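You operate a simulated robot arm through the tools that you are given. There is no shell and no other tool. Be economical: measure what you need, move in short steps, check, and stop when the job is done.

You run a simulated two-armed robot. Do the job below in one go: nothing can be reset, and whatever is moved stays where it is left.

## Task
Tighten both caddies' thumb screws and lay the caddies in the resale bin.
Fine: hold each caddy still with the other hand; turn till the bar bears on the drive.

The check looks at the end state, three seconds after you hand in, the way a careful person would. Anything else that was tipped, shoved, dropped, spilled or broken makes it a failure.

## Robot
Two 7-joint arms with fingered hands on one trunk, on a base that drives. Base frame: it is fixed to the floor where the robot stands at the start and does not move with it; the origin is under the middle of the robot, x ahead of it, y to its left, z up; the surface under the hand at the start is at about z = 780. Lengths are in mm, angles in rad, forces in N, time in s.
The left shoulder is at the start at [60, 177, 825], the right one opposite. Places, roughly: inside of the bin for resale [700, -300, 800]; thumb screw of the green caddy [700, 400, 800]; thumb screw of the red caddy [700, 100, 800]. Payload 4 kg a hand.
The tool frame of a hand sits at the grasp point between the pads (the TCP): z along the fingers, y along the line on which they close. The tips reach 37 mm beyond it. The gripper opens to 124 mm. The gripper's body begins 43 mm behind the TCP. The gripper is a hand of 3 fingers: y runs from the thumb to the fingers, the wrist lies at [-15, -108, -202] in the tool frame, and closing takes about 1.5 s.
Orientation is that of the tool frame in the base frame, as a unit quaternion [w, x, y, z]. With the fingers straight down and the wrist toward the robot, the tool's x, y and z point along [0, 1, 0], [1, 0, 0] and [0, 0, -1] of the base frame.

## Interface
- The arms move only by the tool jog_arm. It takes "left_plan", "right_plan" or both (then of equal length, played together; a hand with none holds still); each is a list that holds one entry, the list of rows, each a list of 7 numbers: the shift along the base's x, y, z in units of 50 mm (1.0 is 50 mm), then the turn, a rotation vector about the base's x, y, z in units of 5 degrees (1.0 is 5 degrees), then the opening, from 0 (shut) to 1 (fully open). In form: [[[x, y, z, wx, wy, wz, jaw], ...]]. A call has 1 to 20 rows; each row shifts and turns the commanded pose from where the row before left it. A call with a number of a shift or a turn outside -1 to 1 is refused whole. Each row takes 0.2 s and may step no farther than 50 mm and 0.15 rad from the row before; otherwise, or with a gripper value out of range, the whole call is refused. Where a pose cannot be reached the arm comes as near as it can. A force on the tool above 40 N (or 10 N above the force at the start of the call, whichever is more), or a blocked arm, ends the call early, and 0.2 s more pass. Each finger travels about 72 mm/s and halts on what it meets, pressing with about 25 N; the grip force reading is that of the motor and also rises with nothing between the fingers. The clock runs only during rows and for 0.2 s after the last one: add rows that do not move to give the fingers time. The reply holds the time, the measured pose of the TCP, the force on the tool along the base axes, the opening and the grip force, in the units named above and with some noise, with the torque about the TCP (base axes, N m) and any sound that the robot's microphone picked up.
- Cameras (640 x 400 px; columns grow to the right, rows downward): "scene" is now at [53.1, 15.4, 1474.1]; the picture's right is [0.19, -0.98, 0.00], its down [-0.66, -0.13, -0.74] and it looks along [0.72, 0.14, -0.68] (base axes); focal length 294 px, centre (320, 200). "left" rides on the left gripper at [-64, -76, -137] in its tool frame; the picture's right is [-0.84, -0.26, 0.48], its down [0.48, -0.76, 0.43] and it looks along [0.26, 0.60, 0.76] (tool axes); focal length 256 px, centre (320, 200). "right" rides on the right gripper at [64, -76, -137] in its tool frame; the picture's right is [-0.84, 0.26, -0.48], its down [-0.48, -0.76, 0.43] and it looks along [-0.26, 0.60, 0.76] (tool axes); focal length 256 px, centre (320, 200). There is no depth. A picture from a camera that has moved, and an enlarged one, comes with that camera's place and axes in the base frame and with its lens.
- get_image(camera): a new picture of that camera. It takes no simulated time.
- raise_lower(by): slides the trunk up (or, below 0, down) by that many mm; the arms and the scene camera ride with it, the base frame stays. It gives what a move gives, with no picture.
- drive_base(legs): drives the robot by 1 to 6 legs, each [ahead, left, turn to the left] in mm, mm and rad, along the robot's own axes; the way and the turn of a leg run together, so that a leg with both is an arc; at most 1500 mm and 3.142 rad a leg. The arms and the cameras ride along, it lands a little off, and it stops where it bumps. It gives what a move gives.
- grasp_type(shape, hand): the hand has 3 fingers and takes this shape, open, in about a second: jaw (thumb against the fingers, like two jaws); tri (thumb and two fingers); tip (a fingertip pinch); poke (one finger out to press); point (the index stretched); flat (the hand flat); cup (the hand cupped); fist (a fist). The gripper value then closes the fingers along that shape, each until it touches; the sizes above hold for jaw. It gives what a move gives, with no picture.
- turn_head(pan, tilt): turns the head with the scene camera to pan (to the left, within 1.501 rad either way) and tilt (down, from -0.506 to 1.204), counted from straight ahead of the robot. It gives what a move gives.
- inspect(camera, box): a new picture of the part [left, top, right, bottom] of that camera's present view, enlarged. It takes no simulated time.
- sign_off(): hands the job in; it is judged then, once.

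Go step by step. Nothing tells you exact positions but the pictures and the camera data: compare them with the known pose of the tool, close in by small moves and look again before you grip or let go. The budget is 120 turns and 108 pictures, counting those below and the enlarged ones. Unless the task says otherwise, let go and move clear before handing in, and close with one line.

The tools are called after ">>>" by a JSON object that holds its "api" and its "payload". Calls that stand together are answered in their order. jog_arm: Moves the arms, as the interface text tells. Its arguments: {"type":"object","properties":{"left_plan":{"type":"array","items":{"type":"array","items":{"type":"array","items":{"type":"number"}}}},"right_plan":{"type":"array","items":{"type":"array","items":{"type":"array","items":{"type":"number"}}}}},"required":[]} The other tools are called the same way: raise_lower (by) slides the trunk up or down; grasp_type (shape, hand) gives the hand a shape; drive_base (legs) drives the base; turn_head (pan, tilt) turns the head that bears the scene camera; get_image (camera) takes a picture; inspect (camera, box) takes an enlarged picture of a part of a camera's view; sign_off () hands the job in.

At the start:

```text
time: 0.0
left_tool_pos: [521.8, 283.4, 1150.1]
left_ee_rot: [0.0, 0.707, 0.707, 0.0]
left_wrist_force: [0.6, 0.4, 0.6]
left_ft_torque: [0.01, -0.02, 0.0]
left_finger_gap: 123.6
left_grasp_force: 0.2
left_shape: jaw
right_tool_pos: [507.7, -114.1, 1190.6]
right_ee_rot: [0.0, 0.707, 0.707, 0.001]
right_wrist_force: [-0.9, -0.7, 0.5]
right_ft_torque: [0.05, 0.02, -0.02]
right_finger_gap: 123.5
right_grasp_force: 0.0
right_shape: jaw
trunk travel left (down, up): [-350.0, 240.0]
robot x, y, heading: [-1.1, -1.7, 0.001]
head pan, tilt: [0.194, 0.744]
```

scene: 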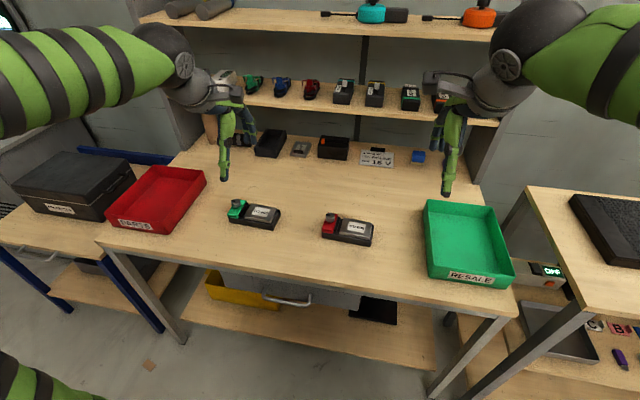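
right: 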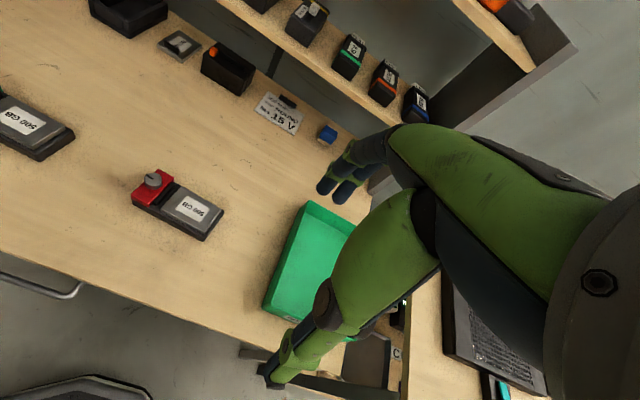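
left: 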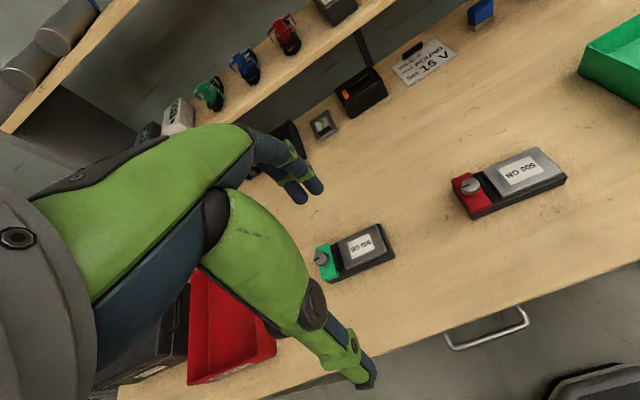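

I see two caddies on the bench, a green one on the left and a red one in the middle, with the green resale bin on the right. I'll look closer at both caddies and the note on the bench.

>>> {"api": "inspect", "payload": {"camera": "scene", "box": [210, 180, 390, 260]}}

>>> {"api": "inspect", "payload": {"camera": "left", "box": [300, 130, 580, 300]}}

>>> {"api": "inspect", "payload": {"camera": "right", "box": [110, 80, 350, 250]}}

```text
3.56 times, centred on (300, 220) of scene
camera zoom: at [53.1, 15.4, 1474.1], right [0.19, -0.98, 0.0], down [-0.66, -0.13, -0.74], along [0.72, 0.14, -0.68], focal length 1046 px, centre (391, 129)
```

zoom: 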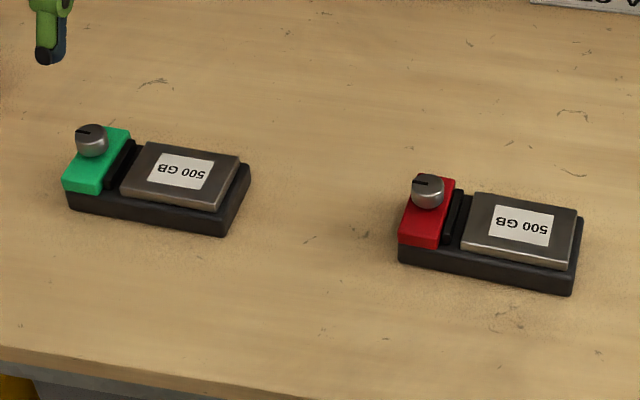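

```text
2.29 times, centred on (440, 215) of left
camera zoom: at [446.0, 217.0, 1286.7], right [-0.26, -0.84, -0.48], down [-0.76, 0.48, -0.43], along [0.6, 0.26, -0.76], focal length 585 px, centre (46, 166)
```

zoom: 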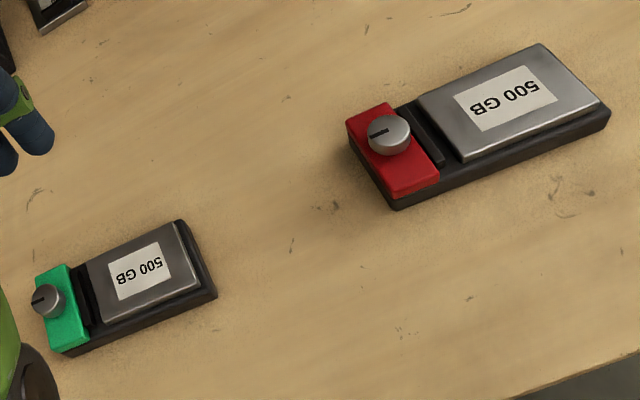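

```text
2.35 times, centred on (230, 165) of right
camera zoom: at [432.0, -50.4, 1328.1], right [0.26, -0.84, 0.48], down [-0.76, -0.48, -0.44], along [0.6, -0.25, -0.76], focal length 602 px, centre (532, 282)
```

zoom: 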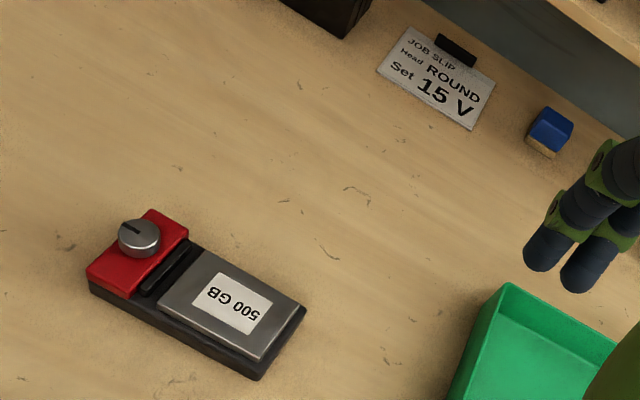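

Both caddies lie with their long side along y. The knob is at the high-y end and the drive at the low-y end. I'll bring both hands above the red caddy, left over the knob and right over the drive, to measure more closely.

>>> {"api": "jog_arm", "payload": {"left_plan": [[[0.44, -0.6, -0.63, 0, 0, 0, 1], [0.44, -0.6, -0.63, 0, 0, 0, 1], [0.44, -0.6, -0.63, 0, 0, 0, 1], [0.44, -0.6, -0.63, 0, 0, 0, 1], [0.44, -0.6, -0.63, 0, 0, 0, 1], [0.44, -0.6, -0.63, 0, 0, 0, 1], [0, 0, 0, 0, 0, 0, 1]]], "right_plan": [[[0.49, 0.3, -0.76, 0, 0, 0, 1], [0.49, 0.3, -0.76, 0, 0, 0, 1], [0.49, 0.3, -0.76, 0, 0, 0, 1], [0.49, 0.3, -0.76, 0, 0, 0, 1], [0.49, 0.3, -0.76, 0, 0, 0, 1], [0.49, 0.3, -0.76, 0, 0, 0, 1], [0, 0, 0, 0, 0, 0, 1]]]}}

>>> {"api": "get_image", "payload": {"camera": "scene"}}

>>> {"api": "get_image", "payload": {"camera": "left"}}

>>> {"api": "get_image", "payload": {"camera": "right"}}

```text
time: 1.4
left_tool_pos: [647.3, 125.7, 969.9]
left_ee_rot: [-0.004, 0.7, 0.714, 0.001]
left_wrist_force: [-0.9, -0.6, -0.1]
left_ft_torque: [0.02, -0.03, 0.01]
left_finger_gap: 123.5
left_grasp_force: 0.1
left_shape: jaw
right_tool_pos: [649.1, -36.4, 979.1]
right_ee_rot: [0.001, 0.712, 0.703, -0.001]
right_wrist_force: [-0.3, 0.6, -0.1]
right_ft_torque: [0.01, 0.02, -0.01]
right_finger_gap: 124.1
right_grasp_force: 0.1
right_shape: jaw
trunk travel left (down, up): [-350.0, 240.0]
robot x, y, heading: [-0.1, 0.8, 0.001]
head pan, tilt: [0.194, 0.744]
stopped in row 6 (left hand): the force on the tool passed its limit at 66 N (the readings are from after the stop); the commanded pose is now the measured one
```

```text
101 pictures are left
camera scene: at [52.5, 15.4, 1474.2], right [0.19, -0.98, 0.0], down [-0.66, -0.13, -0.74], along [0.72, 0.14, -0.68], focal length 294 px, centre (320, 200)
```

scene: 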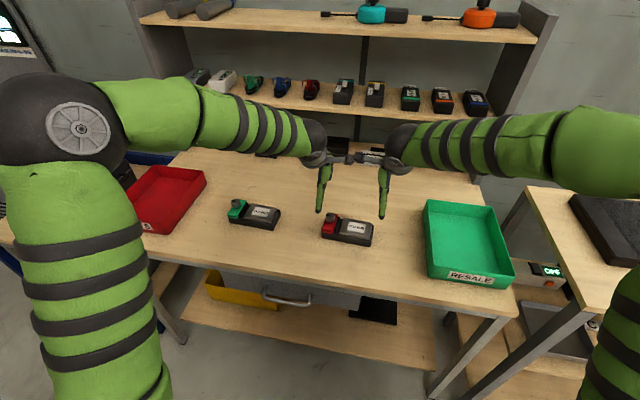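

```text
100 pictures are left
camera left: at [573.6, 57.4, 1107.0], right [-0.24, -0.84, -0.49], down [-0.77, 0.47, -0.43], along [0.59, 0.27, -0.76], focal length 256 px, centre (320, 200)
```

left: 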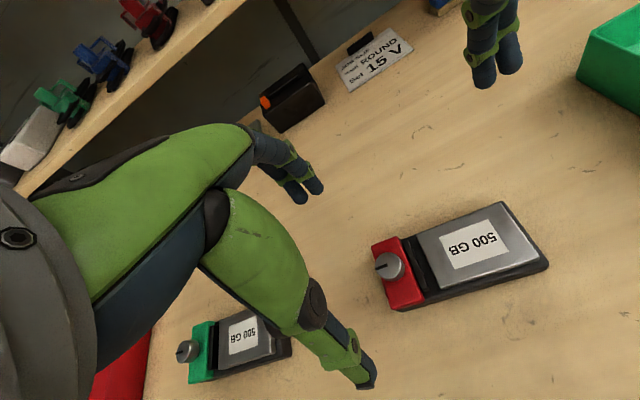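

```text
99 pictures are left
camera right: at [574.1, 28.1, 1115.8], right [0.24, -0.84, 0.49], down [-0.77, -0.48, -0.43], along [0.6, -0.27, -0.76], focal length 256 px, centre (320, 200)
```

right: 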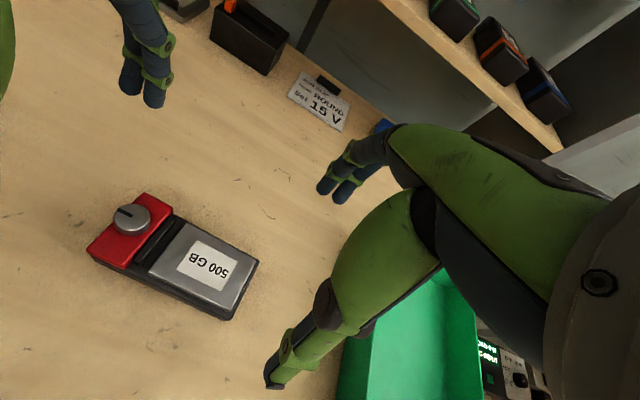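

The hands touched each other because the camera brackets are on their inner sides. I put the knob at about (661, 102, 840) and the red caddy at x 620–685, y −33 to 120. I'll back the left hand off with a clockwise yaw and tilt the right hand outward so both fit.

>>> {"api": "jog_arm", "payload": {"left_plan": [[[0, 0.5, 0.3, 0, 0, 0, 1], [0, 0.5, 0.3, 0, 0, -1, 1], [0, 0.4, 0.3, 0, 0, -1, 1], [0, 0.3, 0, 0, 0, -1, 1], [0, 0, 0, 0, 0, -1, 1], [0, 0, 0, 0, 0, -1, 1], [0, 0, 0, 0, 0, -1, 1], [0, 0, 0, 0, 0, 0, 1]]], "right_plan": [[[0, 0, 0, 0, 0, 0, 1], [0, 0, 0, 1, 0, 0, 1], [0, 0, 0, 1, 0, 0, 1], [0, 0, 0, 1, 0, 0, 1], [0, 0, -0.4, 1, 0, 0, 1], [0, 0, -0.4, 1, 0, 0, 1], [0, 0, -0.4, 1, 0, 0, 1], [0, 0, 0, 0, 0, 0, 1]]]}}

>>> {"api": "get_image", "payload": {"camera": "right"}}

>>> {"api": "get_image", "payload": {"camera": "left"}}

```text
time: 3.2
left_tool_pos: [648.1, 209.0, 1014.9]
left_ee_rot: [-0.004, 0.861, 0.509, 0.002]
left_wrist_force: [-0.1, 0.2, -0.2]
left_ft_torque: [0.03, -0.03, 0.0]
left_finger_gap: 123.6
left_grasp_force: 0.1
left_shape: jaw
right_tool_pos: [650.5, -37.8, 919.7]
right_ee_rot: [-0.183, 0.686, 0.68, 0.181]
right_wrist_force: [-0.4, -0.1, -0.2]
right_ft_torque: [-0.01, -0.02, 0.01]
right_finger_gap: 123.6
right_grasp_force: 0.1
right_shape: jaw
trunk travel left (down, up): [-350.0, 240.0]
robot x, y, heading: [-0.2, 4.4, 0.001]
head pan, tilt: [0.194, 0.744]
```

```text
98 pictures are left
camera right: at [575.7, -49.1, 1070.3], right [0.25, -0.97, 0.0], down [-0.77, -0.19, -0.61], along [0.59, 0.15, -0.79], focal length 256 px, centre (320, 200)
```

right: 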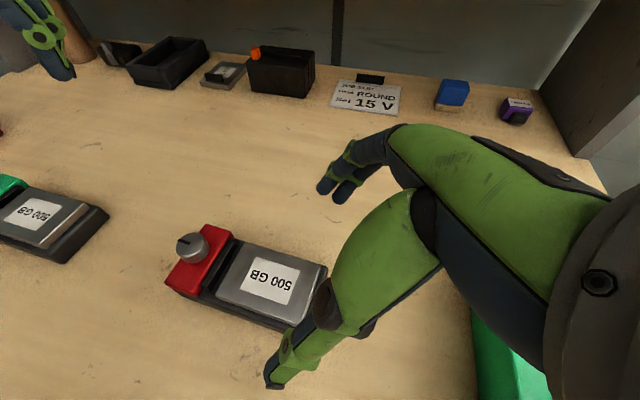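

```text
97 pictures are left
camera left: at [551.1, 187.8, 1151.5], right [-0.63, -0.61, -0.49], down [-0.43, 0.79, -0.43], along [0.65, -0.06, -0.76], focal length 256 px, centre (320, 200)
```

left: 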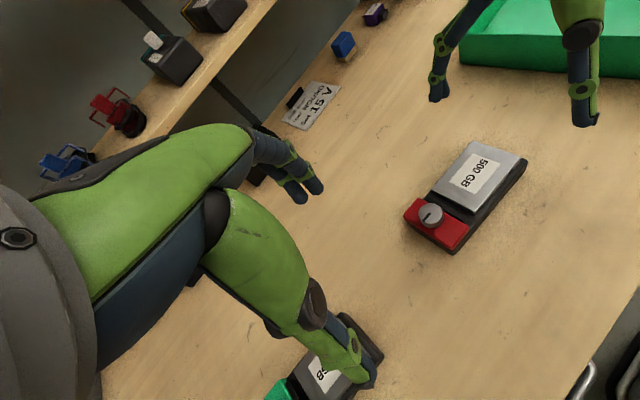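

The right hand is tilted and above the drive end with its fingers straddling it. I'll lower it part way and check.

>>> {"api": "jog_arm", "payload": {"right_plan": [[[0.03, 0.06, -0.4, 0, 0, 0, 1], [0.03, 0.06, -0.4, 0, 0, 0, 1], [0, 0.06, -0.4, 0, 0, 0, 1], [0, 0, 0, 0, 0, 0, 1]]]}}

>>> {"api": "get_image", "payload": {"camera": "right"}}

>>> {"api": "inspect", "payload": {"camera": "left", "box": [380, 50, 620, 270]}}

>>> {"api": "inspect", "payload": {"camera": "scene", "box": [290, 140, 450, 260]}}

```text
time: 4.2
left_tool_pos: [648.6, 209.5, 1014.9]
left_ee_rot: [-0.004, 0.861, 0.509, 0.002]
left_wrist_force: [-0.4, 0.5, 0.2]
left_ft_torque: [-0.05, 0.02, -0.01]
left_finger_gap: 123.7
left_grasp_force: 0.0
left_shape: jaw
right_tool_pos: [653.5, -28.9, 858.6]
right_ee_rot: [-0.182, 0.687, 0.68, 0.18]
right_wrist_force: [-0.1, -0.1, 0.0]
right_ft_torque: [0.01, 0.0, 0.01]
right_finger_gap: 123.9
right_grasp_force: 0.2
right_shape: jaw
trunk travel left (down, up): [-350.0, 240.0]
robot x, y, heading: [-3.4, -0.2, -0.002]
head pan, tilt: [0.194, 0.744]
```

```text
96 pictures are left
camera right: at [578.3, -40.1, 1009.6], right [0.25, -0.97, 0.0], down [-0.77, -0.2, -0.61], along [0.59, 0.15, -0.79], focal length 256 px, centre (320, 200)
```

right: 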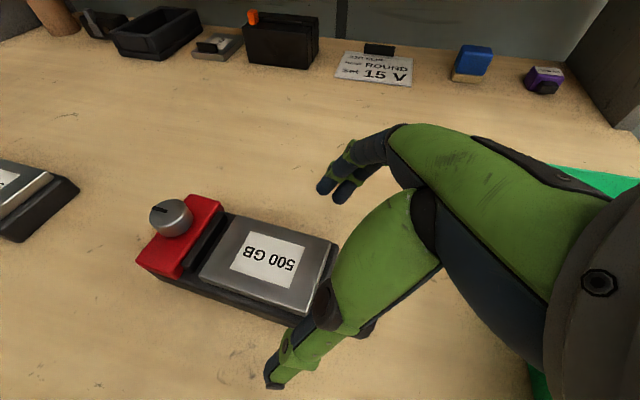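

```text
1.82 times, centred on (500, 160) of left
camera zoom: at [551.2, 187.7, 1151.6], right [-0.63, -0.61, -0.49], down [-0.43, 0.79, -0.43], along [0.65, -0.06, -0.76], focal length 465 px, centre (-7, 273)
```

zoom: 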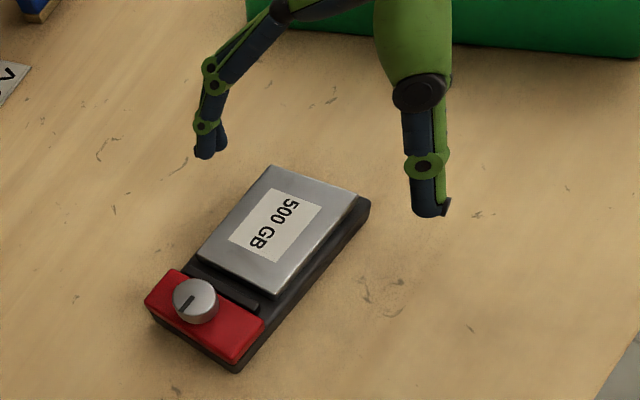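

```text
3.33 times, centred on (370, 200) of scene
camera zoom: at [53.2, 15.4, 1474.1], right [0.19, -0.98, 0.0], down [-0.67, -0.13, -0.74], along [0.72, 0.14, -0.68], focal length 980 px, centre (153, 200)
```

zoom: 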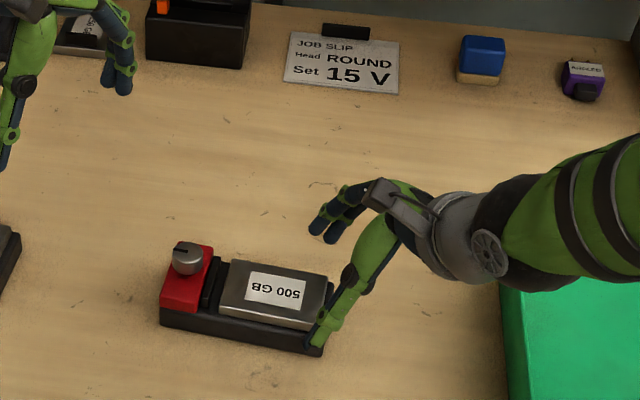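

The straddle looks good, so I'll lower the last part and close the right hand on the drive end.

>>> {"api": "jog_arm", "payload": {"right_plan": [[[0, 0, -0.22, 0, 0, 0, 1], [0, 0, -0.22, 0, 0, 0, 1], [0, 0, -0.22, 0, 0, 0, 1], [0, 0, 0, 0, 0, 0, 1]]]}}

>>> {"api": "get_image", "payload": {"camera": "right"}}

>>> {"api": "inspect", "payload": {"camera": "left", "box": [380, 50, 620, 270]}}

```text
time: 5.2
left_tool_pos: [646.8, 208.9, 1015.0]
left_ee_rot: [-0.003, 0.86, 0.51, 0.002]
left_wrist_force: [0.0, -0.2, -0.3]
left_ft_torque: [0.0, -0.01, -0.01]
left_finger_gap: 123.5
left_grasp_force: 0.1
left_shape: jaw
right_tool_pos: [652.0, -28.3, 824.1]
right_ee_rot: [-0.182, 0.689, 0.678, 0.181]
right_wrist_force: [-0.3, 0.2, 0.2]
right_ft_torque: [0.04, 0.01, 0.01]
right_finger_gap: 123.8
right_grasp_force: 0.0
right_shape: jaw
trunk travel left (down, up): [-350.0, 240.0]
robot x, y, heading: [-2.1, -4.5, -0.001]
head pan, tilt: [0.194, 0.744]
```

```text
93 pictures are left
camera right: at [577.7, -40.5, 975.9], right [0.25, -0.97, 0.0], down [-0.77, -0.2, -0.61], along [0.59, 0.15, -0.79], focal length 256 px, centre (320, 200)
```

right: 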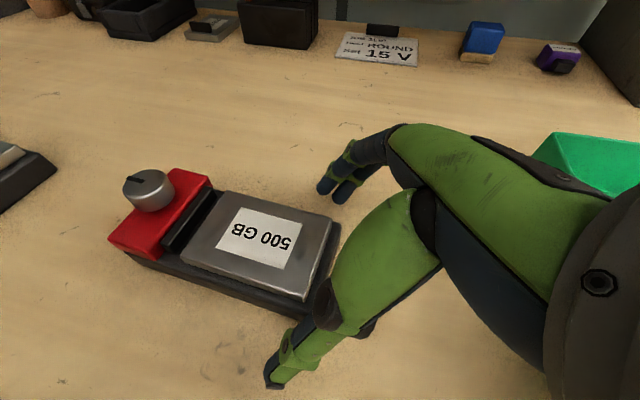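

```text
1.82 times, centred on (500, 160) of left
camera zoom: at [551.2, 187.7, 1151.5], right [-0.63, -0.61, -0.49], down [-0.43, 0.79, -0.43], along [0.65, -0.06, -0.76], focal length 465 px, centre (-7, 273)
```

zoom: 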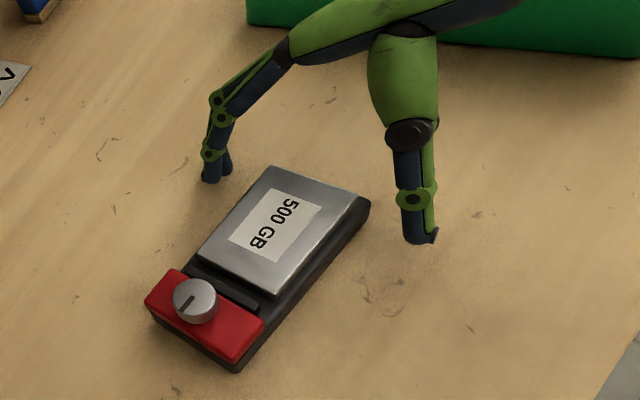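

The fingers straddle the drive end about 20 mm in from its edge. I'll drop 3 mm more and close.

>>> {"api": "jog_arm", "payload": {"right_plan": [[[0, 0.06, -0.06, 0, 0, 0, 1], [0, 0, 0, 0, 0, 0, 0.6], [0, 0, 0, 0, 0, 0, 0.5], [0, 0, 0, 0, 0, 0, 0.4], [0, 0, 0, 0, 0, 0, 0.3], [0, 0, 0, 0, 0, 0, 0.3], [0, 0, 0, 0, 0, 0, 0.3], [0, 0, 0, 0, 0, 0, 0.3]]]}}

>>> {"api": "get_image", "payload": {"camera": "right"}}

>>> {"api": "inspect", "payload": {"camera": "left", "box": [380, 50, 620, 270]}}

```text
time: 7.0
left_tool_pos: [648.1, 209.6, 1015.6]
left_ee_rot: [-0.003, 0.861, 0.509, 0.002]
left_wrist_force: [-0.2, -1.2, -0.1]
left_ft_torque: [0.02, -0.02, -0.03]
left_finger_gap: 123.8
left_grasp_force: 0.0
left_shape: jaw
right_tool_pos: [652.0, -25.4, 821.8]
right_ee_rot: [-0.182, 0.688, 0.679, 0.181]
right_wrist_force: [-2.0, 0.0, 4.6]
right_ft_torque: [0.08, -0.24, -0.03]
right_finger_gap: 87.1
right_grasp_force: 25.2
right_shape: jaw
trunk travel left (down, up): [-350.0, 240.0]
robot x, y, heading: [2.2, -0.3, 0.0]
head pan, tilt: [0.194, 0.744]
```

```text
91 pictures are left
camera right: at [577.5, -37.3, 973.4], right [0.25, -0.97, 0.0], down [-0.77, -0.2, -0.61], along [0.6, 0.15, -0.79], focal length 256 px, centre (320, 200)
```

right: 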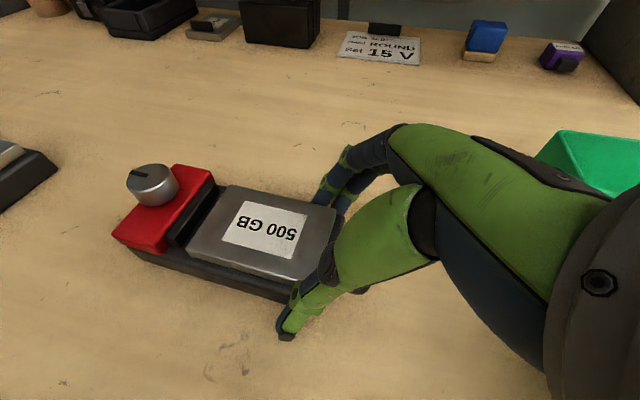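

```text
1.82 times, centred on (500, 160) of left
camera zoom: at [550.8, 187.7, 1151.8], right [-0.63, -0.61, -0.49], down [-0.43, 0.79, -0.43], along [0.65, -0.06, -0.76], focal length 465 px, centre (-7, 273)
```

zoom: 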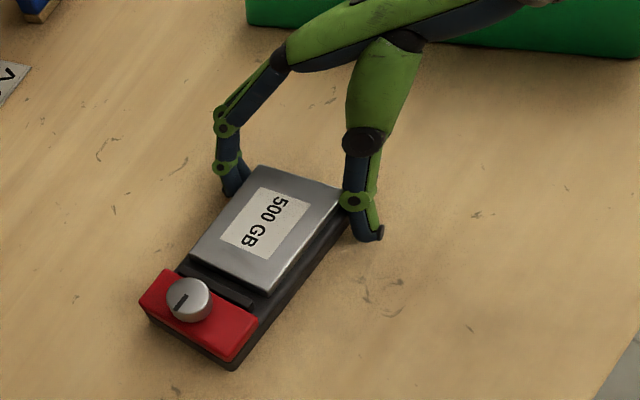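

The right hand is holding the caddy (25 N), and I put the knob at about (664, 103) with its top near z 843. I'll bring the left hand above the knob.

>>> {"api": "jog_arm", "payload": {"left_plan": [[[0.08, -0.53, -0.42, 0, 0, 0, 0.55], [0.08, -0.53, -0.42, 0, 0, 0, 0.55], [0.08, -0.53, -0.42, 0, 0, 0, 0.55], [0.08, -0.53, -0.42, 0, 0, 0, 0.55], [0, 0, 0, 0, 0, 0, 0.55]]], "right_plan": [[[0, 0, 0, 0, 0, 0, 0.3], [0, 0, 0, 0, 0, 0, 0.3], [0, 0, 0, 0, 0, 0, 0.3], [0, 0, 0, 0, 0, 0, 0.3], [0, 0, 0, 0, 0, 0, 0.3]]]}}

>>> {"api": "get_image", "payload": {"camera": "right"}}

>>> {"api": "get_image", "payload": {"camera": "left"}}

```text
time: 8.2
left_tool_pos: [663.9, 104.4, 928.9]
left_ee_rot: [-0.004, 0.861, 0.509, 0.003]
left_wrist_force: [-0.2, -0.5, 0.8]
left_ft_torque: [0.03, -0.02, 0.01]
left_finger_gap: 69.0
left_grasp_force: 0.1
left_shape: jaw
right_tool_pos: [651.3, -25.6, 822.5]
right_ee_rot: [-0.182, 0.688, 0.679, 0.18]
right_wrist_force: [-0.6, -1.2, 4.9]
right_ft_torque: [0.09, -0.28, -0.05]
right_finger_gap: 86.6
right_grasp_force: 24.8
right_shape: jaw
trunk travel left (down, up): [-350.0, 240.0]
robot x, y, heading: [0.5, 3.1, 0.002]
head pan, tilt: [0.194, 0.744]
```

```text
89 pictures are left
camera right: at [577.6, -37.4, 973.3], right [0.25, -0.97, 0.0], down [-0.77, -0.2, -0.61], along [0.6, 0.15, -0.79], focal length 256 px, centre (320, 200)
```

right: 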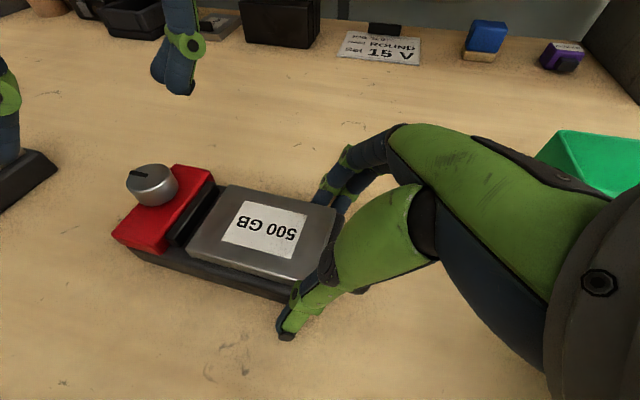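

```text
88 pictures are left
camera left: at [566.6, 81.9, 1064.8], right [-0.63, -0.61, -0.49], down [-0.43, 0.79, -0.43], along [0.65, -0.06, -0.76], focal length 256 px, centre (320, 200)
```

left: 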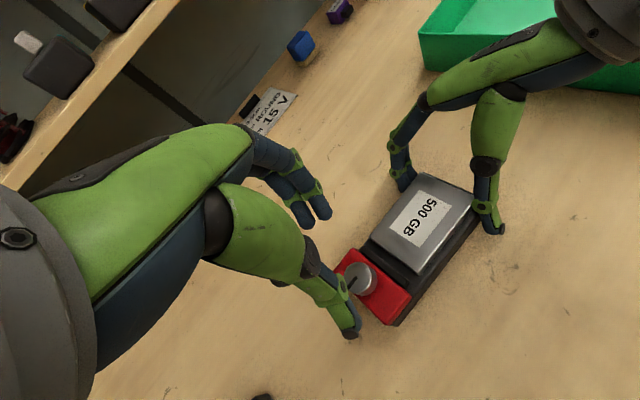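

The left hand is centred over the knob. I'll lower it so the tips flank the knob and check.

>>> {"api": "jog_arm", "payload": {"left_plan": [[[0, -0.02, -0.4, 0, 0, 0, 0.5], [0, -0.02, -0.4, 0, 0, 0, 0.5], [0, 0, -0.3, 0, 0, 0, 0.5], [0, 0, 0, 0, 0, 0, 0.5]]], "right_plan": [[[0, 0, 0, 0, 0, 0, 0.3], [0, 0, 0, 0, 0, 0, 0.3], [0, 0, 0, 0, 0, 0, 0.3], [0, 0, 0, 0, 0, 0, 0.3]]]}}

>>> {"api": "inspect", "payload": {"camera": "right", "box": [60, 80, 300, 260]}}

>>> {"api": "get_image", "payload": {"camera": "left"}}

```text
time: 9.2
left_tool_pos: [665.6, 101.7, 876.5]
left_ee_rot: [-0.004, 0.861, 0.509, 0.003]
left_wrist_force: [0.7, 0.6, -0.1]
left_ft_torque: [0.01, -0.04, 0.02]
left_finger_gap: 62.6
left_grasp_force: 0.0
left_shape: jaw
right_tool_pos: [652.5, -25.6, 821.4]
right_ee_rot: [-0.182, 0.688, 0.679, 0.181]
right_wrist_force: [-1.7, -1.1, 6.0]
right_ft_torque: [0.09, -0.31, -0.07]
right_finger_gap: 86.9
right_grasp_force: 25.3
right_shape: jaw
trunk travel left (down, up): [-350.0, 240.0]
robot x, y, heading: [-0.9, 1.5, -0.001]
head pan, tilt: [0.194, 0.744]
```

```text
2.22 times, centred on (180, 170) of right
camera zoom: at [577.5, -37.3, 973.3], right [0.25, -0.97, 0.0], down [-0.77, -0.2, -0.61], along [0.6, 0.15, -0.79], focal length 569 px, centre (631, 267)
```

zoom: 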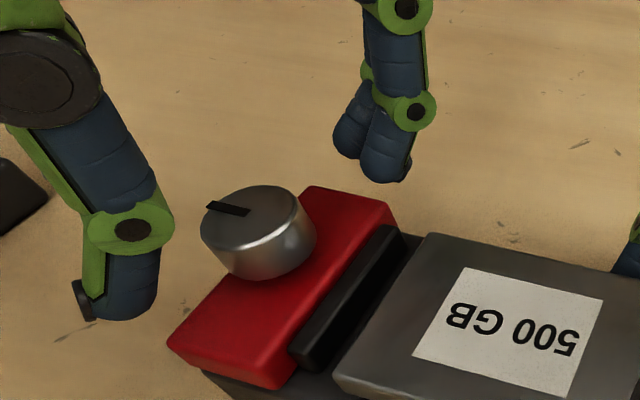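

```text
86 pictures are left
camera left: at [567.2, 79.7, 1013.0], right [-0.63, -0.61, -0.49], down [-0.43, 0.79, -0.43], along [0.65, -0.06, -0.76], focal length 256 px, centre (320, 200)
```

left: 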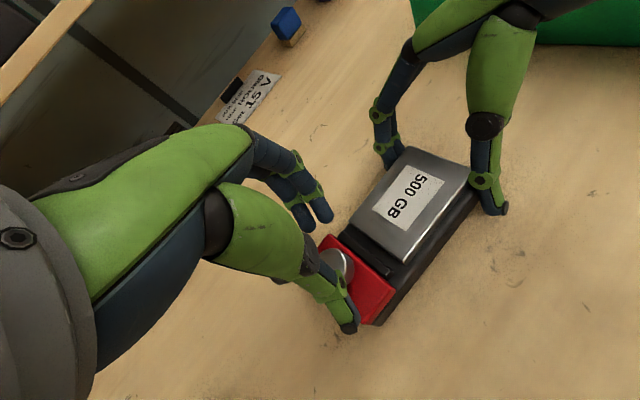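

The tips flank the knob, and the gap between the bar and the drive is visible. I'll lower 6 mm and pinch the knob.

>>> {"api": "jog_arm", "payload": {"left_plan": [[[-0.02, 0, -0.12, 0, 0, 0, 0.5], [0, 0, 0, 0, 0, 0, 0.3], [0, 0, 0, 0, 0, 0, 0.1], [0, 0, 0, 0, 0, 0, 0.1], [0, 0, 0, 0, 0, 0, 0.1], [0, 0, 0, 0, 0, 0, 0.1]]], "right_plan": [[[0, 0, 0, 0, 0, 0, 0.3], [0, 0, 0, 0, 0, 0, 0.3], [0, 0, 0, 0, 0, 0, 0.3], [0, 0, 0, 0, 0, 0, 0.3], [0, 0, 0, 0, 0, 0, 0.3], [0, 0, 0, 0, 0, 0, 0.3]]]}}

>>> {"api": "inspect", "payload": {"camera": "right", "box": [60, 80, 300, 260]}}

```text
time: 10.6
left_tool_pos: [662.8, 102.2, 871.6]
left_ee_rot: [-0.003, 0.861, 0.508, 0.002]
left_wrist_force: [-3.4, 0.9, 1.9]
left_ft_torque: [-0.05, 0.03, 0.01]
left_finger_gap: 22.7
left_grasp_force: 25.5
left_shape: jaw
right_tool_pos: [652.4, -24.6, 822.7]
right_ee_rot: [-0.182, 0.688, 0.679, 0.18]
right_wrist_force: [2.6, 0.4, 5.0]
right_ft_torque: [0.06, -0.28, -0.14]
right_finger_gap: 87.3
right_grasp_force: 24.6
right_shape: jaw
trunk travel left (down, up): [-350.0, 240.0]
robot x, y, heading: [-1.6, 1.6, -0.001]
head pan, tilt: [0.194, 0.744]
```

```text
2.22 times, centred on (180, 170) of right
camera zoom: at [577.4, -37.3, 973.5], right [0.25, -0.97, 0.0], down [-0.77, -0.2, -0.61], along [0.6, 0.15, -0.79], focal length 569 px, centre (631, 267)
```

zoom: 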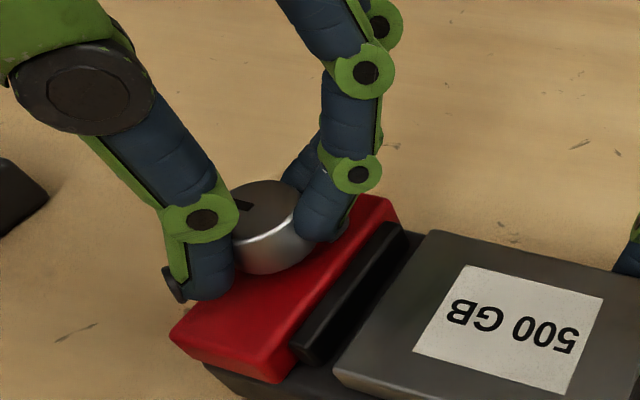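

The knob is pinched. I'll turn it clockwise 30° first and watch the slot, the bar and the torque.

>>> {"api": "jog_arm", "payload": {"left_plan": [[[0, 0, 0, 0, 0, -1, 0.1], [0, 0, 0, 0, 0, -1, 0.1], [0, 0, 0, 0, 0, -1, 0.1], [0, 0, 0, 0, 0, -1, 0.1], [0, 0, 0, 0, 0, -1, 0.1], [0, 0, 0, 0, 0, -1, 0.1]]], "right_plan": [[[0, 0, 0, 0, 0, 0, 0.3], [0, 0, 0, 0, 0, 0, 0.3], [0, 0, 0, 0, 0, 0, 0.3], [0, 0, 0, 0, 0, 0, 0.3], [0, 0, 0, 0, 0, 0, 0.3], [0, 0, 0, 0, 0, 0, 0.3]]]}}

>>> {"api": "inspect", "payload": {"camera": "right", "box": [60, 80, 300, 260]}}

```text
time: 12.0
left_tool_pos: [661.4, 102.1, 870.1]
left_ee_rot: [-0.003, 0.963, 0.27, 0.004]
left_wrist_force: [-3.9, 5.1, 6.8]
left_ft_torque: [0.09, 0.02, 0.09]
left_finger_gap: 22.7
left_grasp_force: 24.6
left_shape: jaw
right_tool_pos: [651.6, -26.6, 823.3]
right_ee_rot: [-0.182, 0.688, 0.679, 0.181]
right_wrist_force: [3.3, -1.8, 4.0]
right_ft_torque: [0.0, -0.33, -0.27]
right_finger_gap: 87.5
right_grasp_force: 24.9
right_shape: jaw
trunk travel left (down, up): [-350.0, 240.0]
robot x, y, heading: [1.4, -0.8, 0.003]
head pan, tilt: [0.194, 0.744]
```

```text
2.22 times, centred on (180, 170) of right
camera zoom: at [577.2, -37.2, 973.5], right [0.25, -0.97, 0.0], down [-0.77, -0.2, -0.61], along [0.6, 0.15, -0.79], focal length 569 px, centre (631, 267)
```

zoom: 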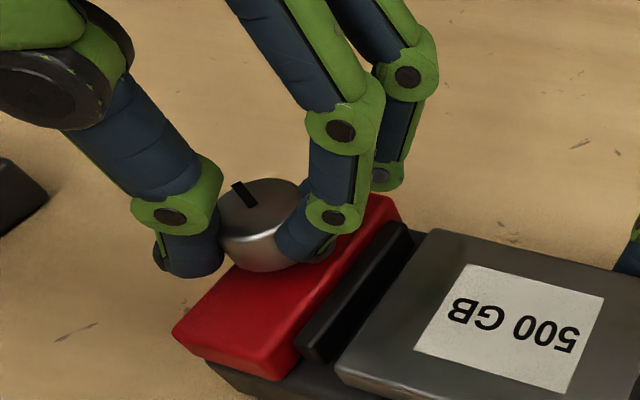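

The slot turned clockwise and the bar crept toward the drive, so that is the right direction. I'll carry on another 40°.

>>> {"api": "jog_arm", "payload": {"left_plan": [[[0, 0, 0, 0, 0, -1, 0.1], [0, 0, 0, 0, 0, -1, 0.1], [0, 0, 0, 0, 0, -1, 0.1], [0, 0, 0, 0, 0, -1, 0.1], [0, 0, 0, 0, 0, -1, 0.1], [0, 0, 0, 0, 0, -1, 0.1], [0, 0, 0, 0, 0, -1, 0.1], [0, 0, 0, 0, 0, -1, 0.1]]], "right_plan": [[[0, 0, 0, 0, 0, 0, 0.3], [0, 0, 0, 0, 0, 0, 0.3], [0, 0, 0, 0, 0, 0, 0.3], [0, 0, 0, 0, 0, 0, 0.3], [0, 0, 0, 0, 0, 0, 0.3], [0, 0, 0, 0, 0, 0, 0.3], [0, 0, 0, 0, 0, 0, 0.3], [0, 0, 0, 0, 0, 0, 0.3]]]}}

>>> {"api": "inspect", "payload": {"camera": "right", "box": [60, 80, 300, 260]}}

>>> {"api": "get_image", "payload": {"camera": "scene"}}

```text
time: 13.8
left_tool_pos: [663.4, 102.6, 870.5]
left_ee_rot: [-0.001, 0.997, -0.077, 0.004]
left_wrist_force: [-4.5, 12.7, 10.7]
left_ft_torque: [0.35, 0.15, 0.07]
left_finger_gap: 22.8
left_grasp_force: 24.7
left_shape: jaw
right_tool_pos: [652.1, -25.0, 822.4]
right_ee_rot: [-0.182, 0.688, 0.679, 0.181]
right_wrist_force: [2.5, -6.7, 4.2]
right_ft_torque: [-0.1, -0.48, -0.44]
right_finger_gap: 87.8
right_grasp_force: 25.2
right_shape: jaw
trunk travel left (down, up): [-350.0, 240.0]
robot x, y, heading: [0.9, -1.9, -0.002]
head pan, tilt: [0.194, 0.744]
```

```text
2.22 times, centred on (180, 170) of right
camera zoom: at [577.2, -37.3, 973.6], right [0.24, -0.97, 0.0], down [-0.77, -0.2, -0.61], along [0.6, 0.15, -0.79], focal length 569 px, centre (631, 267)
```

zoom: 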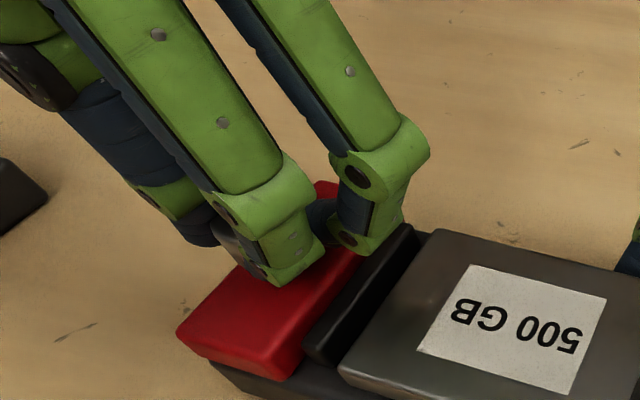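

```text
82 pictures are left
camera scene: at [52.0, 15.8, 1474.2], right [0.19, -0.98, 0.0], down [-0.66, -0.13, -0.74], along [0.72, 0.14, -0.68], focal length 294 px, centre (320, 200)
```

scene: 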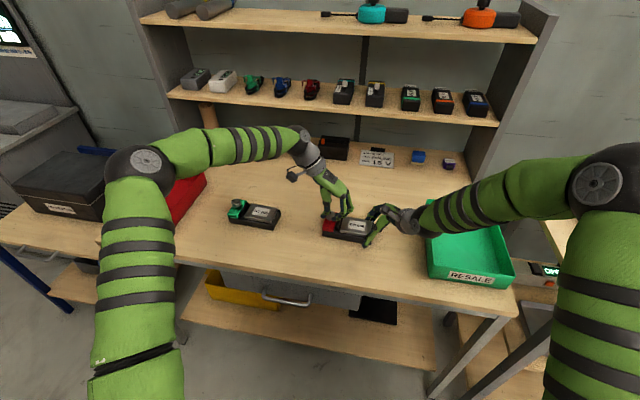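

The gap has narrowed but is still open. I'll open the left hand, lift 25 mm, wind back 90° and look.

>>> {"api": "jog_arm", "payload": {"left_plan": [[[0, 0, 0.02, 0, 0, 0, 0.35], [0, 0, 0.02, 0, 0, 0, 0.42], [0, 0, 0.5, 0, 0, 0, 0.42], [0, 0, 0, 0, 0, 1, 0.42], [0, 0, 0, 0, 0, 1, 0.42], [0, 0, 0, 0, 0, 1, 0.42], [0, 0, 0, 0, 0, 1, 0.42], [0, 0, 0, 0, 0, 1, 0.42], [0, 0, 0, 0, 0, 1, 0.42], [0, 0, 0, 0, 0, 1, 0.42], [0, 0, 0, 0, 0, 1, 0.42], [0, 0, 0, 0, 0, 1, 0.42], [0, 0, 0, 0, 0, 1, 0.42], [0, 0, 0, 0, 0, 1, 0.42], [0, 0, 0, 0, 0, 1, 0.42], [0, 0, 0, 0, 0, 1, 0.42], [0, 0, 0, 0, 0, 1, 0.42], [0, 0, 0, 0, 0, 1, 0.42], [0, 0, 0, 0, 0, 1, 0.42], [0, 0, 0, 0, 0, 1, 0.42]]], "right_plan": [[[0, 0, 0, 0, 0, 0, 0.3], [0, 0, 0, 0, 0, 0, 0.3], [0, 0, 0, 0, 0, 0, 0.3], [0, 0, 0, 0, 0, 0, 0.3], [0, 0, 0, 0, 0, 0, 0.3], [0, 0, 0, 0, 0, 0, 0.3], [0, 0, 0, 0, 0, 0, 0.3], [0, 0, 0, 0, 0, 0, 0.3], [0, 0, 0, 0, 0, 0, 0.3], [0, 0, 0, 0, 0, 0, 0.3], [0, 0, 0, 0, 0, 0, 0.3], [0, 0, 0, 0, 0, 0, 0.3], [0, 0, 0, 0, 0, 0, 0.3], [0, 0, 0, 0, 0, 0, 0.3], [0, 0, 0, 0, 0, 0, 0.3], [0, 0, 0, 0, 0, 0, 0.3], [0, 0, 0, 0, 0, 0, 0.3], [0, 0, 0, 0, 0, 0, 0.3], [0, 0, 0, 0, 0, 0, 0.3], [0, 0, 0, 0, 0, 0, 0.3]]]}}

>>> {"api": "inspect", "payload": {"camera": "right", "box": [60, 80, 300, 260]}}

>>> {"api": "get_image", "payload": {"camera": "left"}}

```text
time: 18.0
left_tool_pos: [660.8, 102.2, 896.9]
left_ee_rot: [-0.004, 0.787, 0.617, 0.001]
left_wrist_force: [0.5, -0.4, -0.3]
left_ft_torque: [0.0, 0.01, -0.01]
left_finger_gap: 51.6
left_grasp_force: 0.0
left_shape: jaw
right_tool_pos: [651.4, -25.6, 820.9]
right_ee_rot: [-0.182, 0.688, 0.679, 0.181]
right_wrist_force: [-1.3, -1.7, 7.2]
right_ft_torque: [0.03, -0.32, -0.11]
right_finger_gap: 87.4
right_grasp_force: 24.8
right_shape: jaw
trunk travel left (down, up): [-350.0, 240.0]
robot x, y, heading: [1.9, 1.0, -0.002]
head pan, tilt: [0.194, 0.744]
```

```text
2.22 times, centred on (180, 170) of right
camera zoom: at [577.5, -37.3, 973.3], right [0.25, -0.97, 0.0], down [-0.77, -0.2, -0.61], along [0.59, 0.15, -0.79], focal length 569 px, centre (631, 267)
```

zoom: 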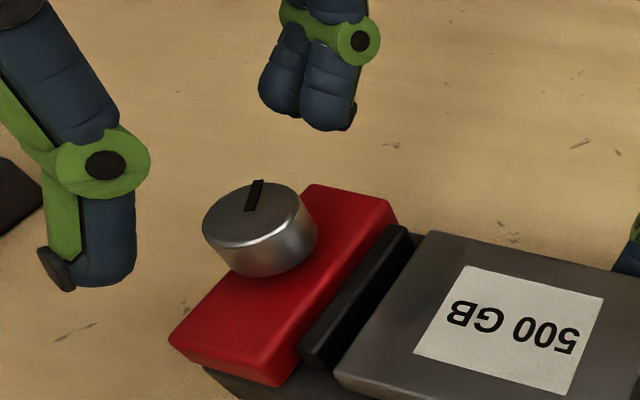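

```text
80 pictures are left
camera left: at [573.5, 55.7, 1033.7], right [-0.45, -0.75, -0.49], down [-0.62, 0.65, -0.43], along [0.64, 0.11, -0.76], focal length 256 px, centre (320, 200)
```

left: 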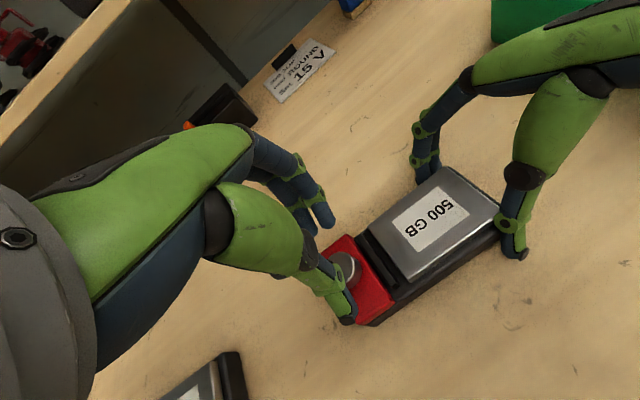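

One 70° stroke closed roughly a third of the gap. I'll regrip the knob and turn 80° more.

>>> {"api": "jog_arm", "payload": {"left_plan": [[[0.07, -0.02, -0.5, 0, 0, 0, 0.42], [0, 0, 0, 0, 0, 0, 0.1], [0, 0, 0, 0, 0, 0, 0.1], [0, 0, 0, 0, 0, 0, 0.1], [0, 0, 0, 0, 0, -1, 0.1], [0, 0, 0, 0, 0, -1, 0.1], [0, 0, 0, 0, 0, -1, 0.1], [0, 0, 0, 0, 0, -1, 0.1], [0, 0, 0, 0, 0, -1, 0.1], [0, 0, 0, 0, 0, -1, 0.1], [0, 0, 0, 0, 0, -1, 0.1], [0, 0, 0, 0, 0, -1, 0.1], [0, 0, 0, 0, 0, -1, 0.1], [0, 0, 0, 0, 0, -1, 0.1], [0, 0, 0, 0, 0, -1, 0.1], [0, 0, 0, 0, 0, -1, 0.1], [0, 0, 0, 0, 0, -1, 0.1], [0, 0, 0, 0, 0, -1, 0.1], [0, 0, 0, 0, 0, -1, 0.1], [0, 0, 0, 0, 0, -1, 0.1]]], "right_plan": [[[0, 0, 0, 0, 0, 0, 0.3], [0, 0, 0, 0, 0, 0, 0.3], [0, 0, 0, 0, 0, 0, 0.3], [0, 0, 0, 0, 0, 0, 0.3], [0, 0, 0, 0, 0, 0, 0.3], [0, 0, 0, 0, 0, 0, 0.3], [0, 0, 0, 0, 0, 0, 0.3], [0, 0, 0, 0, 0, 0, 0.3], [0, 0, 0, 0, 0, 0, 0.3], [0, 0, 0, 0, 0, 0, 0.3], [0, 0, 0, 0, 0, 0, 0.3], [0, 0, 0, 0, 0, 0, 0.3], [0, 0, 0, 0, 0, 0, 0.3], [0, 0, 0, 0, 0, 0, 0.3], [0, 0, 0, 0, 0, 0, 0.3], [0, 0, 0, 0, 0, 0, 0.3], [0, 0, 0, 0, 0, 0, 0.3], [0, 0, 0, 0, 0, 0, 0.3], [0, 0, 0, 0, 0, 0, 0.3], [0, 0, 0, 0, 0, 0, 0.3]]]}}

>>> {"api": "inspect", "payload": {"camera": "right", "box": [60, 80, 300, 260]}}

```text
time: 22.2
left_tool_pos: [666.3, 101.1, 871.4]
left_ee_rot: [-0.001, 0.999, -0.033, 0.004]
left_wrist_force: [-5.5, 13.5, 8.2]
left_ft_torque: [0.41, 0.13, 0.11]
left_finger_gap: 21.9
left_grasp_force: 25.1
left_shape: jaw
right_tool_pos: [653.2, -25.8, 823.5]
right_ee_rot: [-0.182, 0.689, 0.678, 0.18]
right_wrist_force: [4.8, -7.3, 4.9]
right_ft_torque: [-0.1, -0.52, -0.6]
right_finger_gap: 88.2
right_grasp_force: 25.1
right_shape: jaw
trunk travel left (down, up): [-350.0, 240.0]
robot x, y, heading: [1.4, 2.4, -0.001]
head pan, tilt: [0.194, 0.744]
```

```text
2.22 times, centred on (180, 170) of right
camera zoom: at [577.2, -37.2, 973.6], right [0.24, -0.97, 0.0], down [-0.77, -0.2, -0.61], along [0.6, 0.15, -0.79], focal length 569 px, centre (631, 267)
```

zoom: 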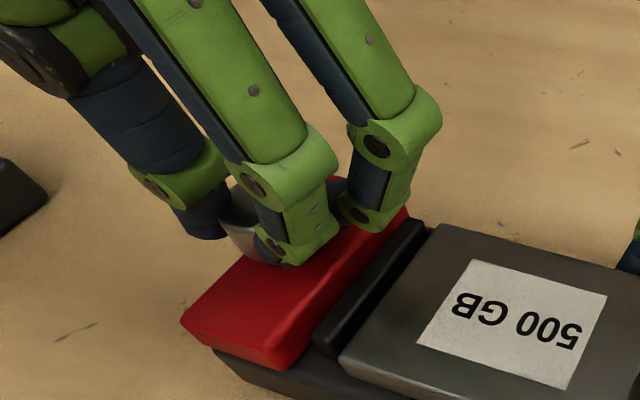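

The bar is closer still. I'll wind back and repeat.

>>> {"api": "jog_arm", "payload": {"left_plan": [[[0, 0, 0.02, 0, 0, 0, 0.35], [0, 0, 0.02, 0, 0, 0, 0.42], [0, 0, 0.5, 0, 0, 0, 0.42], [0, 0, 0, 0, 0, 1, 0.42], [0, 0, 0, 0, 0, 1, 0.42], [0, 0, 0, 0, 0, 1, 0.42], [0, 0, 0, 0, 0, 1, 0.42], [0, 0, 0, 0, 0, 1, 0.42], [0, 0, 0, 0, 0, 1, 0.42], [0, 0, 0, 0, 0, 1, 0.42], [0, 0, 0, 0, 0, 1, 0.42], [0, 0, 0, 0, 0, 1, 0.42], [0, 0, 0, 0, 0, 1, 0.42], [0, 0, 0, 0, 0, 1, 0.42], [0, 0, 0, 0, 0, 1, 0.42], [0, 0, 0, 0, 0, 1, 0.42], [0, 0, 0, 0, 0, 1, 0.42], [0, 0, 0, 0, 0, 1, 0.42], [0, 0, 0, 0, 0, 1, 0.42], [0, 0, 0, 0, 0, 1, 0.42]]], "right_plan": [[[0, 0, 0, 0, 0, 0, 0.3], [0, 0, 0, 0, 0, 0, 0.3], [0, 0, 0, 0, 0, 0, 0.3], [0, 0, 0, 0, 0, 0, 0.3], [0, 0, 0, 0, 0, 0, 0.3], [0, 0, 0, 0, 0, 0, 0.3], [0, 0, 0, 0, 0, 0, 0.3], [0, 0, 0, 0, 0, 0, 0.3], [0, 0, 0, 0, 0, 0, 0.3], [0, 0, 0, 0, 0, 0, 0.3], [0, 0, 0, 0, 0, 0, 0.3], [0, 0, 0, 0, 0, 0, 0.3], [0, 0, 0, 0, 0, 0, 0.3], [0, 0, 0, 0, 0, 0, 0.3], [0, 0, 0, 0, 0, 0, 0.3], [0, 0, 0, 0, 0, 0, 0.3], [0, 0, 0, 0, 0, 0, 0.3], [0, 0, 0, 0, 0, 0, 0.3], [0, 0, 0, 0, 0, 0, 0.3], [0, 0, 0, 0, 0, 0, 0.3]]]}}

>>> {"api": "inspect", "payload": {"camera": "right", "box": [60, 80, 300, 260]}}

```text
time: 26.4
left_tool_pos: [666.1, 101.0, 900.4]
left_ee_rot: [-0.004, 0.759, 0.651, 0.002]
left_wrist_force: [0.7, 0.2, 0.2]
left_ft_torque: [-0.01, 0.03, 0.0]
left_finger_gap: 51.6
left_grasp_force: 0.1
left_shape: jaw
right_tool_pos: [652.7, -25.3, 822.7]
right_ee_rot: [-0.182, 0.688, 0.679, 0.18]
right_wrist_force: [-1.8, -1.6, 7.1]
right_ft_torque: [0.05, -0.27, -0.09]
right_finger_gap: 87.7
right_grasp_force: 25.0
right_shape: jaw
trunk travel left (down, up): [-350.0, 240.0]
robot x, y, heading: [3.0, -1.1, 0.0]
head pan, tilt: [0.194, 0.744]
```

```text
2.22 times, centred on (180, 170) of right
camera zoom: at [577.5, -37.3, 973.3], right [0.25, -0.97, 0.0], down [-0.77, -0.2, -0.61], along [0.6, 0.15, -0.79], focal length 569 px, centre (631, 267)
```

zoom: 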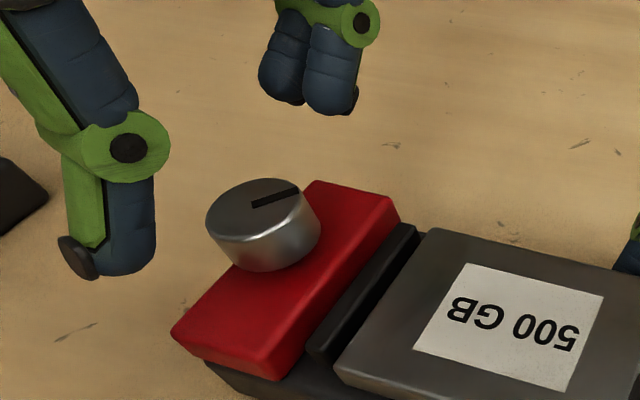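

The gap is still about 10 px, so I'll do another stroke. The force and torque reading will show when the bar bears on the drive.

>>> {"api": "jog_arm", "payload": {"left_plan": [[[0, 0, -0.56, 0, 0, 0, 0.42], [0, 0, 0, 0, 0, 0, 0.1], [0, 0, 0, 0, 0, 0, 0.1], [0, 0, 0, 0, 0, 0, 0.1], [0, 0, 0, 0, 0, -1, 0.1], [0, 0, 0, 0, 0, -1, 0.1], [0, 0, 0, 0, 0, -1, 0.1], [0, 0, 0, 0, 0, -1, 0.1], [0, 0, 0, 0, 0, -1, 0.1], [0, 0, 0, 0, 0, -1, 0.1], [0, 0, 0, 0, 0, -1, 0.1], [0, 0, 0, 0, 0, -1, 0.1], [0, 0, 0, 0, 0, -1, 0.1], [0, 0, 0, 0, 0, -1, 0.1], [0, 0, 0, 0, 0, -1, 0.1], [0, 0, 0, 0, 0, -1, 0.1], [0, 0, 0, 0, 0, -1, 0.1], [0, 0, 0, 0, 0, -1, 0.1], [0, 0, 0, 0, 0, -1, 0.1], [0, 0, 0, 0, 0, -1, 0.1]]], "right_plan": [[[0, 0, 0, 0, 0, 0, 0.3], [0, 0, 0, 0, 0, 0, 0.3], [0, 0, 0, 0, 0, 0, 0.3], [0, 0, 0, 0, 0, 0, 0.3], [0, 0, 0, 0, 0, 0, 0.3], [0, 0, 0, 0, 0, 0, 0.3], [0, 0, 0, 0, 0, 0, 0.3], [0, 0, 0, 0, 0, 0, 0.3], [0, 0, 0, 0, 0, 0, 0.3], [0, 0, 0, 0, 0, 0, 0.3], [0, 0, 0, 0, 0, 0, 0.3], [0, 0, 0, 0, 0, 0, 0.3], [0, 0, 0, 0, 0, 0, 0.3], [0, 0, 0, 0, 0, 0, 0.3], [0, 0, 0, 0, 0, 0, 0.3], [0, 0, 0, 0, 0, 0, 0.3], [0, 0, 0, 0, 0, 0, 0.3], [0, 0, 0, 0, 0, 0, 0.3], [0, 0, 0, 0, 0, 0, 0.3], [0, 0, 0, 0, 0, 0, 0.3]]]}}

>>> {"api": "inspect", "payload": {"camera": "right", "box": [60, 80, 300, 260]}}

```text
time: 30.6
left_tool_pos: [666.0, 102.0, 870.9]
left_ee_rot: [-0.002, 1.0, 0.011, 0.005]
left_wrist_force: [-4.1, 11.6, 4.0]
left_ft_torque: [0.28, 0.07, 0.11]
left_finger_gap: 21.3
left_grasp_force: 24.9
left_shape: jaw
right_tool_pos: [653.3, -25.7, 821.3]
right_ee_rot: [-0.182, 0.687, 0.68, 0.181]
right_wrist_force: [3.1, -6.3, 6.0]
right_ft_torque: [-0.08, -0.46, -0.55]
right_finger_gap: 88.1
right_grasp_force: 24.7
right_shape: jaw
trunk travel left (down, up): [-350.0, 240.0]
robot x, y, heading: [-2.3, -1.8, 0.002]
head pan, tilt: [0.194, 0.744]
```

```text
2.22 times, centred on (180, 170) of right
camera zoom: at [577.4, -37.5, 973.5], right [0.24, -0.97, 0.0], down [-0.77, -0.19, -0.61], along [0.6, 0.15, -0.79], focal length 569 px, centre (631, 267)
```

zoom: 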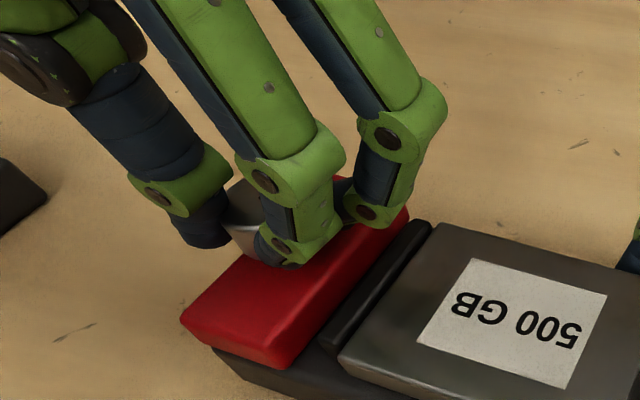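

It is nearly closed. I'll go on turning 30° from here and watch the torque.

>>> {"api": "jog_arm", "payload": {"left_plan": [[[0, 0, 0, 0, 0, -1, 0.1], [0, 0, 0, 0, 0, -1, 0.1], [0, 0, 0, 0, 0, -1, 0.1], [0, 0, 0, 0, 0, -1, 0.1], [0, 0, 0, 0, 0, -1, 0.1], [0, 0, 0, 0, 0, -1, 0.1]]], "right_plan": [[[0, 0, 0, 0, 0, 0, 0.3], [0, 0, 0, 0, 0, 0, 0.3], [0, 0, 0, 0, 0, 0, 0.3], [0, 0, 0, 0, 0, 0, 0.3], [0, 0, 0, 0, 0, 0, 0.3], [0, 0, 0, 0, 0, 0, 0.3]]]}}

>>> {"api": "inspect", "payload": {"camera": "right", "box": [100, 100, 260, 220]}}

```text
time: 32.0
left_tool_pos: [666.3, 101.3, 871.0]
left_ee_rot: [-0.002, 0.968, -0.249, 0.005]
left_wrist_force: [-4.7, 15.0, 3.3]
left_ft_torque: [0.38, 0.17, 0.15]
left_finger_gap: 20.2
left_grasp_force: 24.5
left_shape: jaw
right_tool_pos: [653.1, -24.8, 822.6]
right_ee_rot: [-0.182, 0.688, 0.679, 0.181]
right_wrist_force: [6.7, -10.9, 8.1]
right_ft_torque: [-0.2, -0.46, -0.85]
right_finger_gap: 88.6
right_grasp_force: 25.5
right_shape: jaw
trunk travel left (down, up): [-350.0, 240.0]
robot x, y, heading: [2.7, 0.9, 0.002]
head pan, tilt: [0.194, 0.744]
```

```text
3.33 times, centred on (180, 160) of right
camera zoom: at [577.6, -37.4, 973.7], right [0.24, -0.97, 0.0], down [-0.77, -0.19, -0.61], along [0.6, 0.15, -0.79], focal length 853 px, centre (787, 333)
```

zoom: 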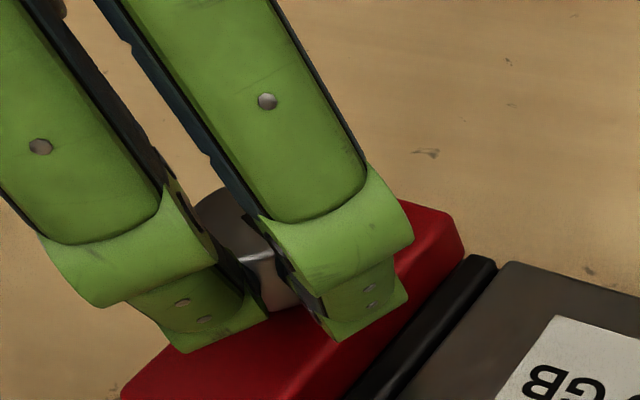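

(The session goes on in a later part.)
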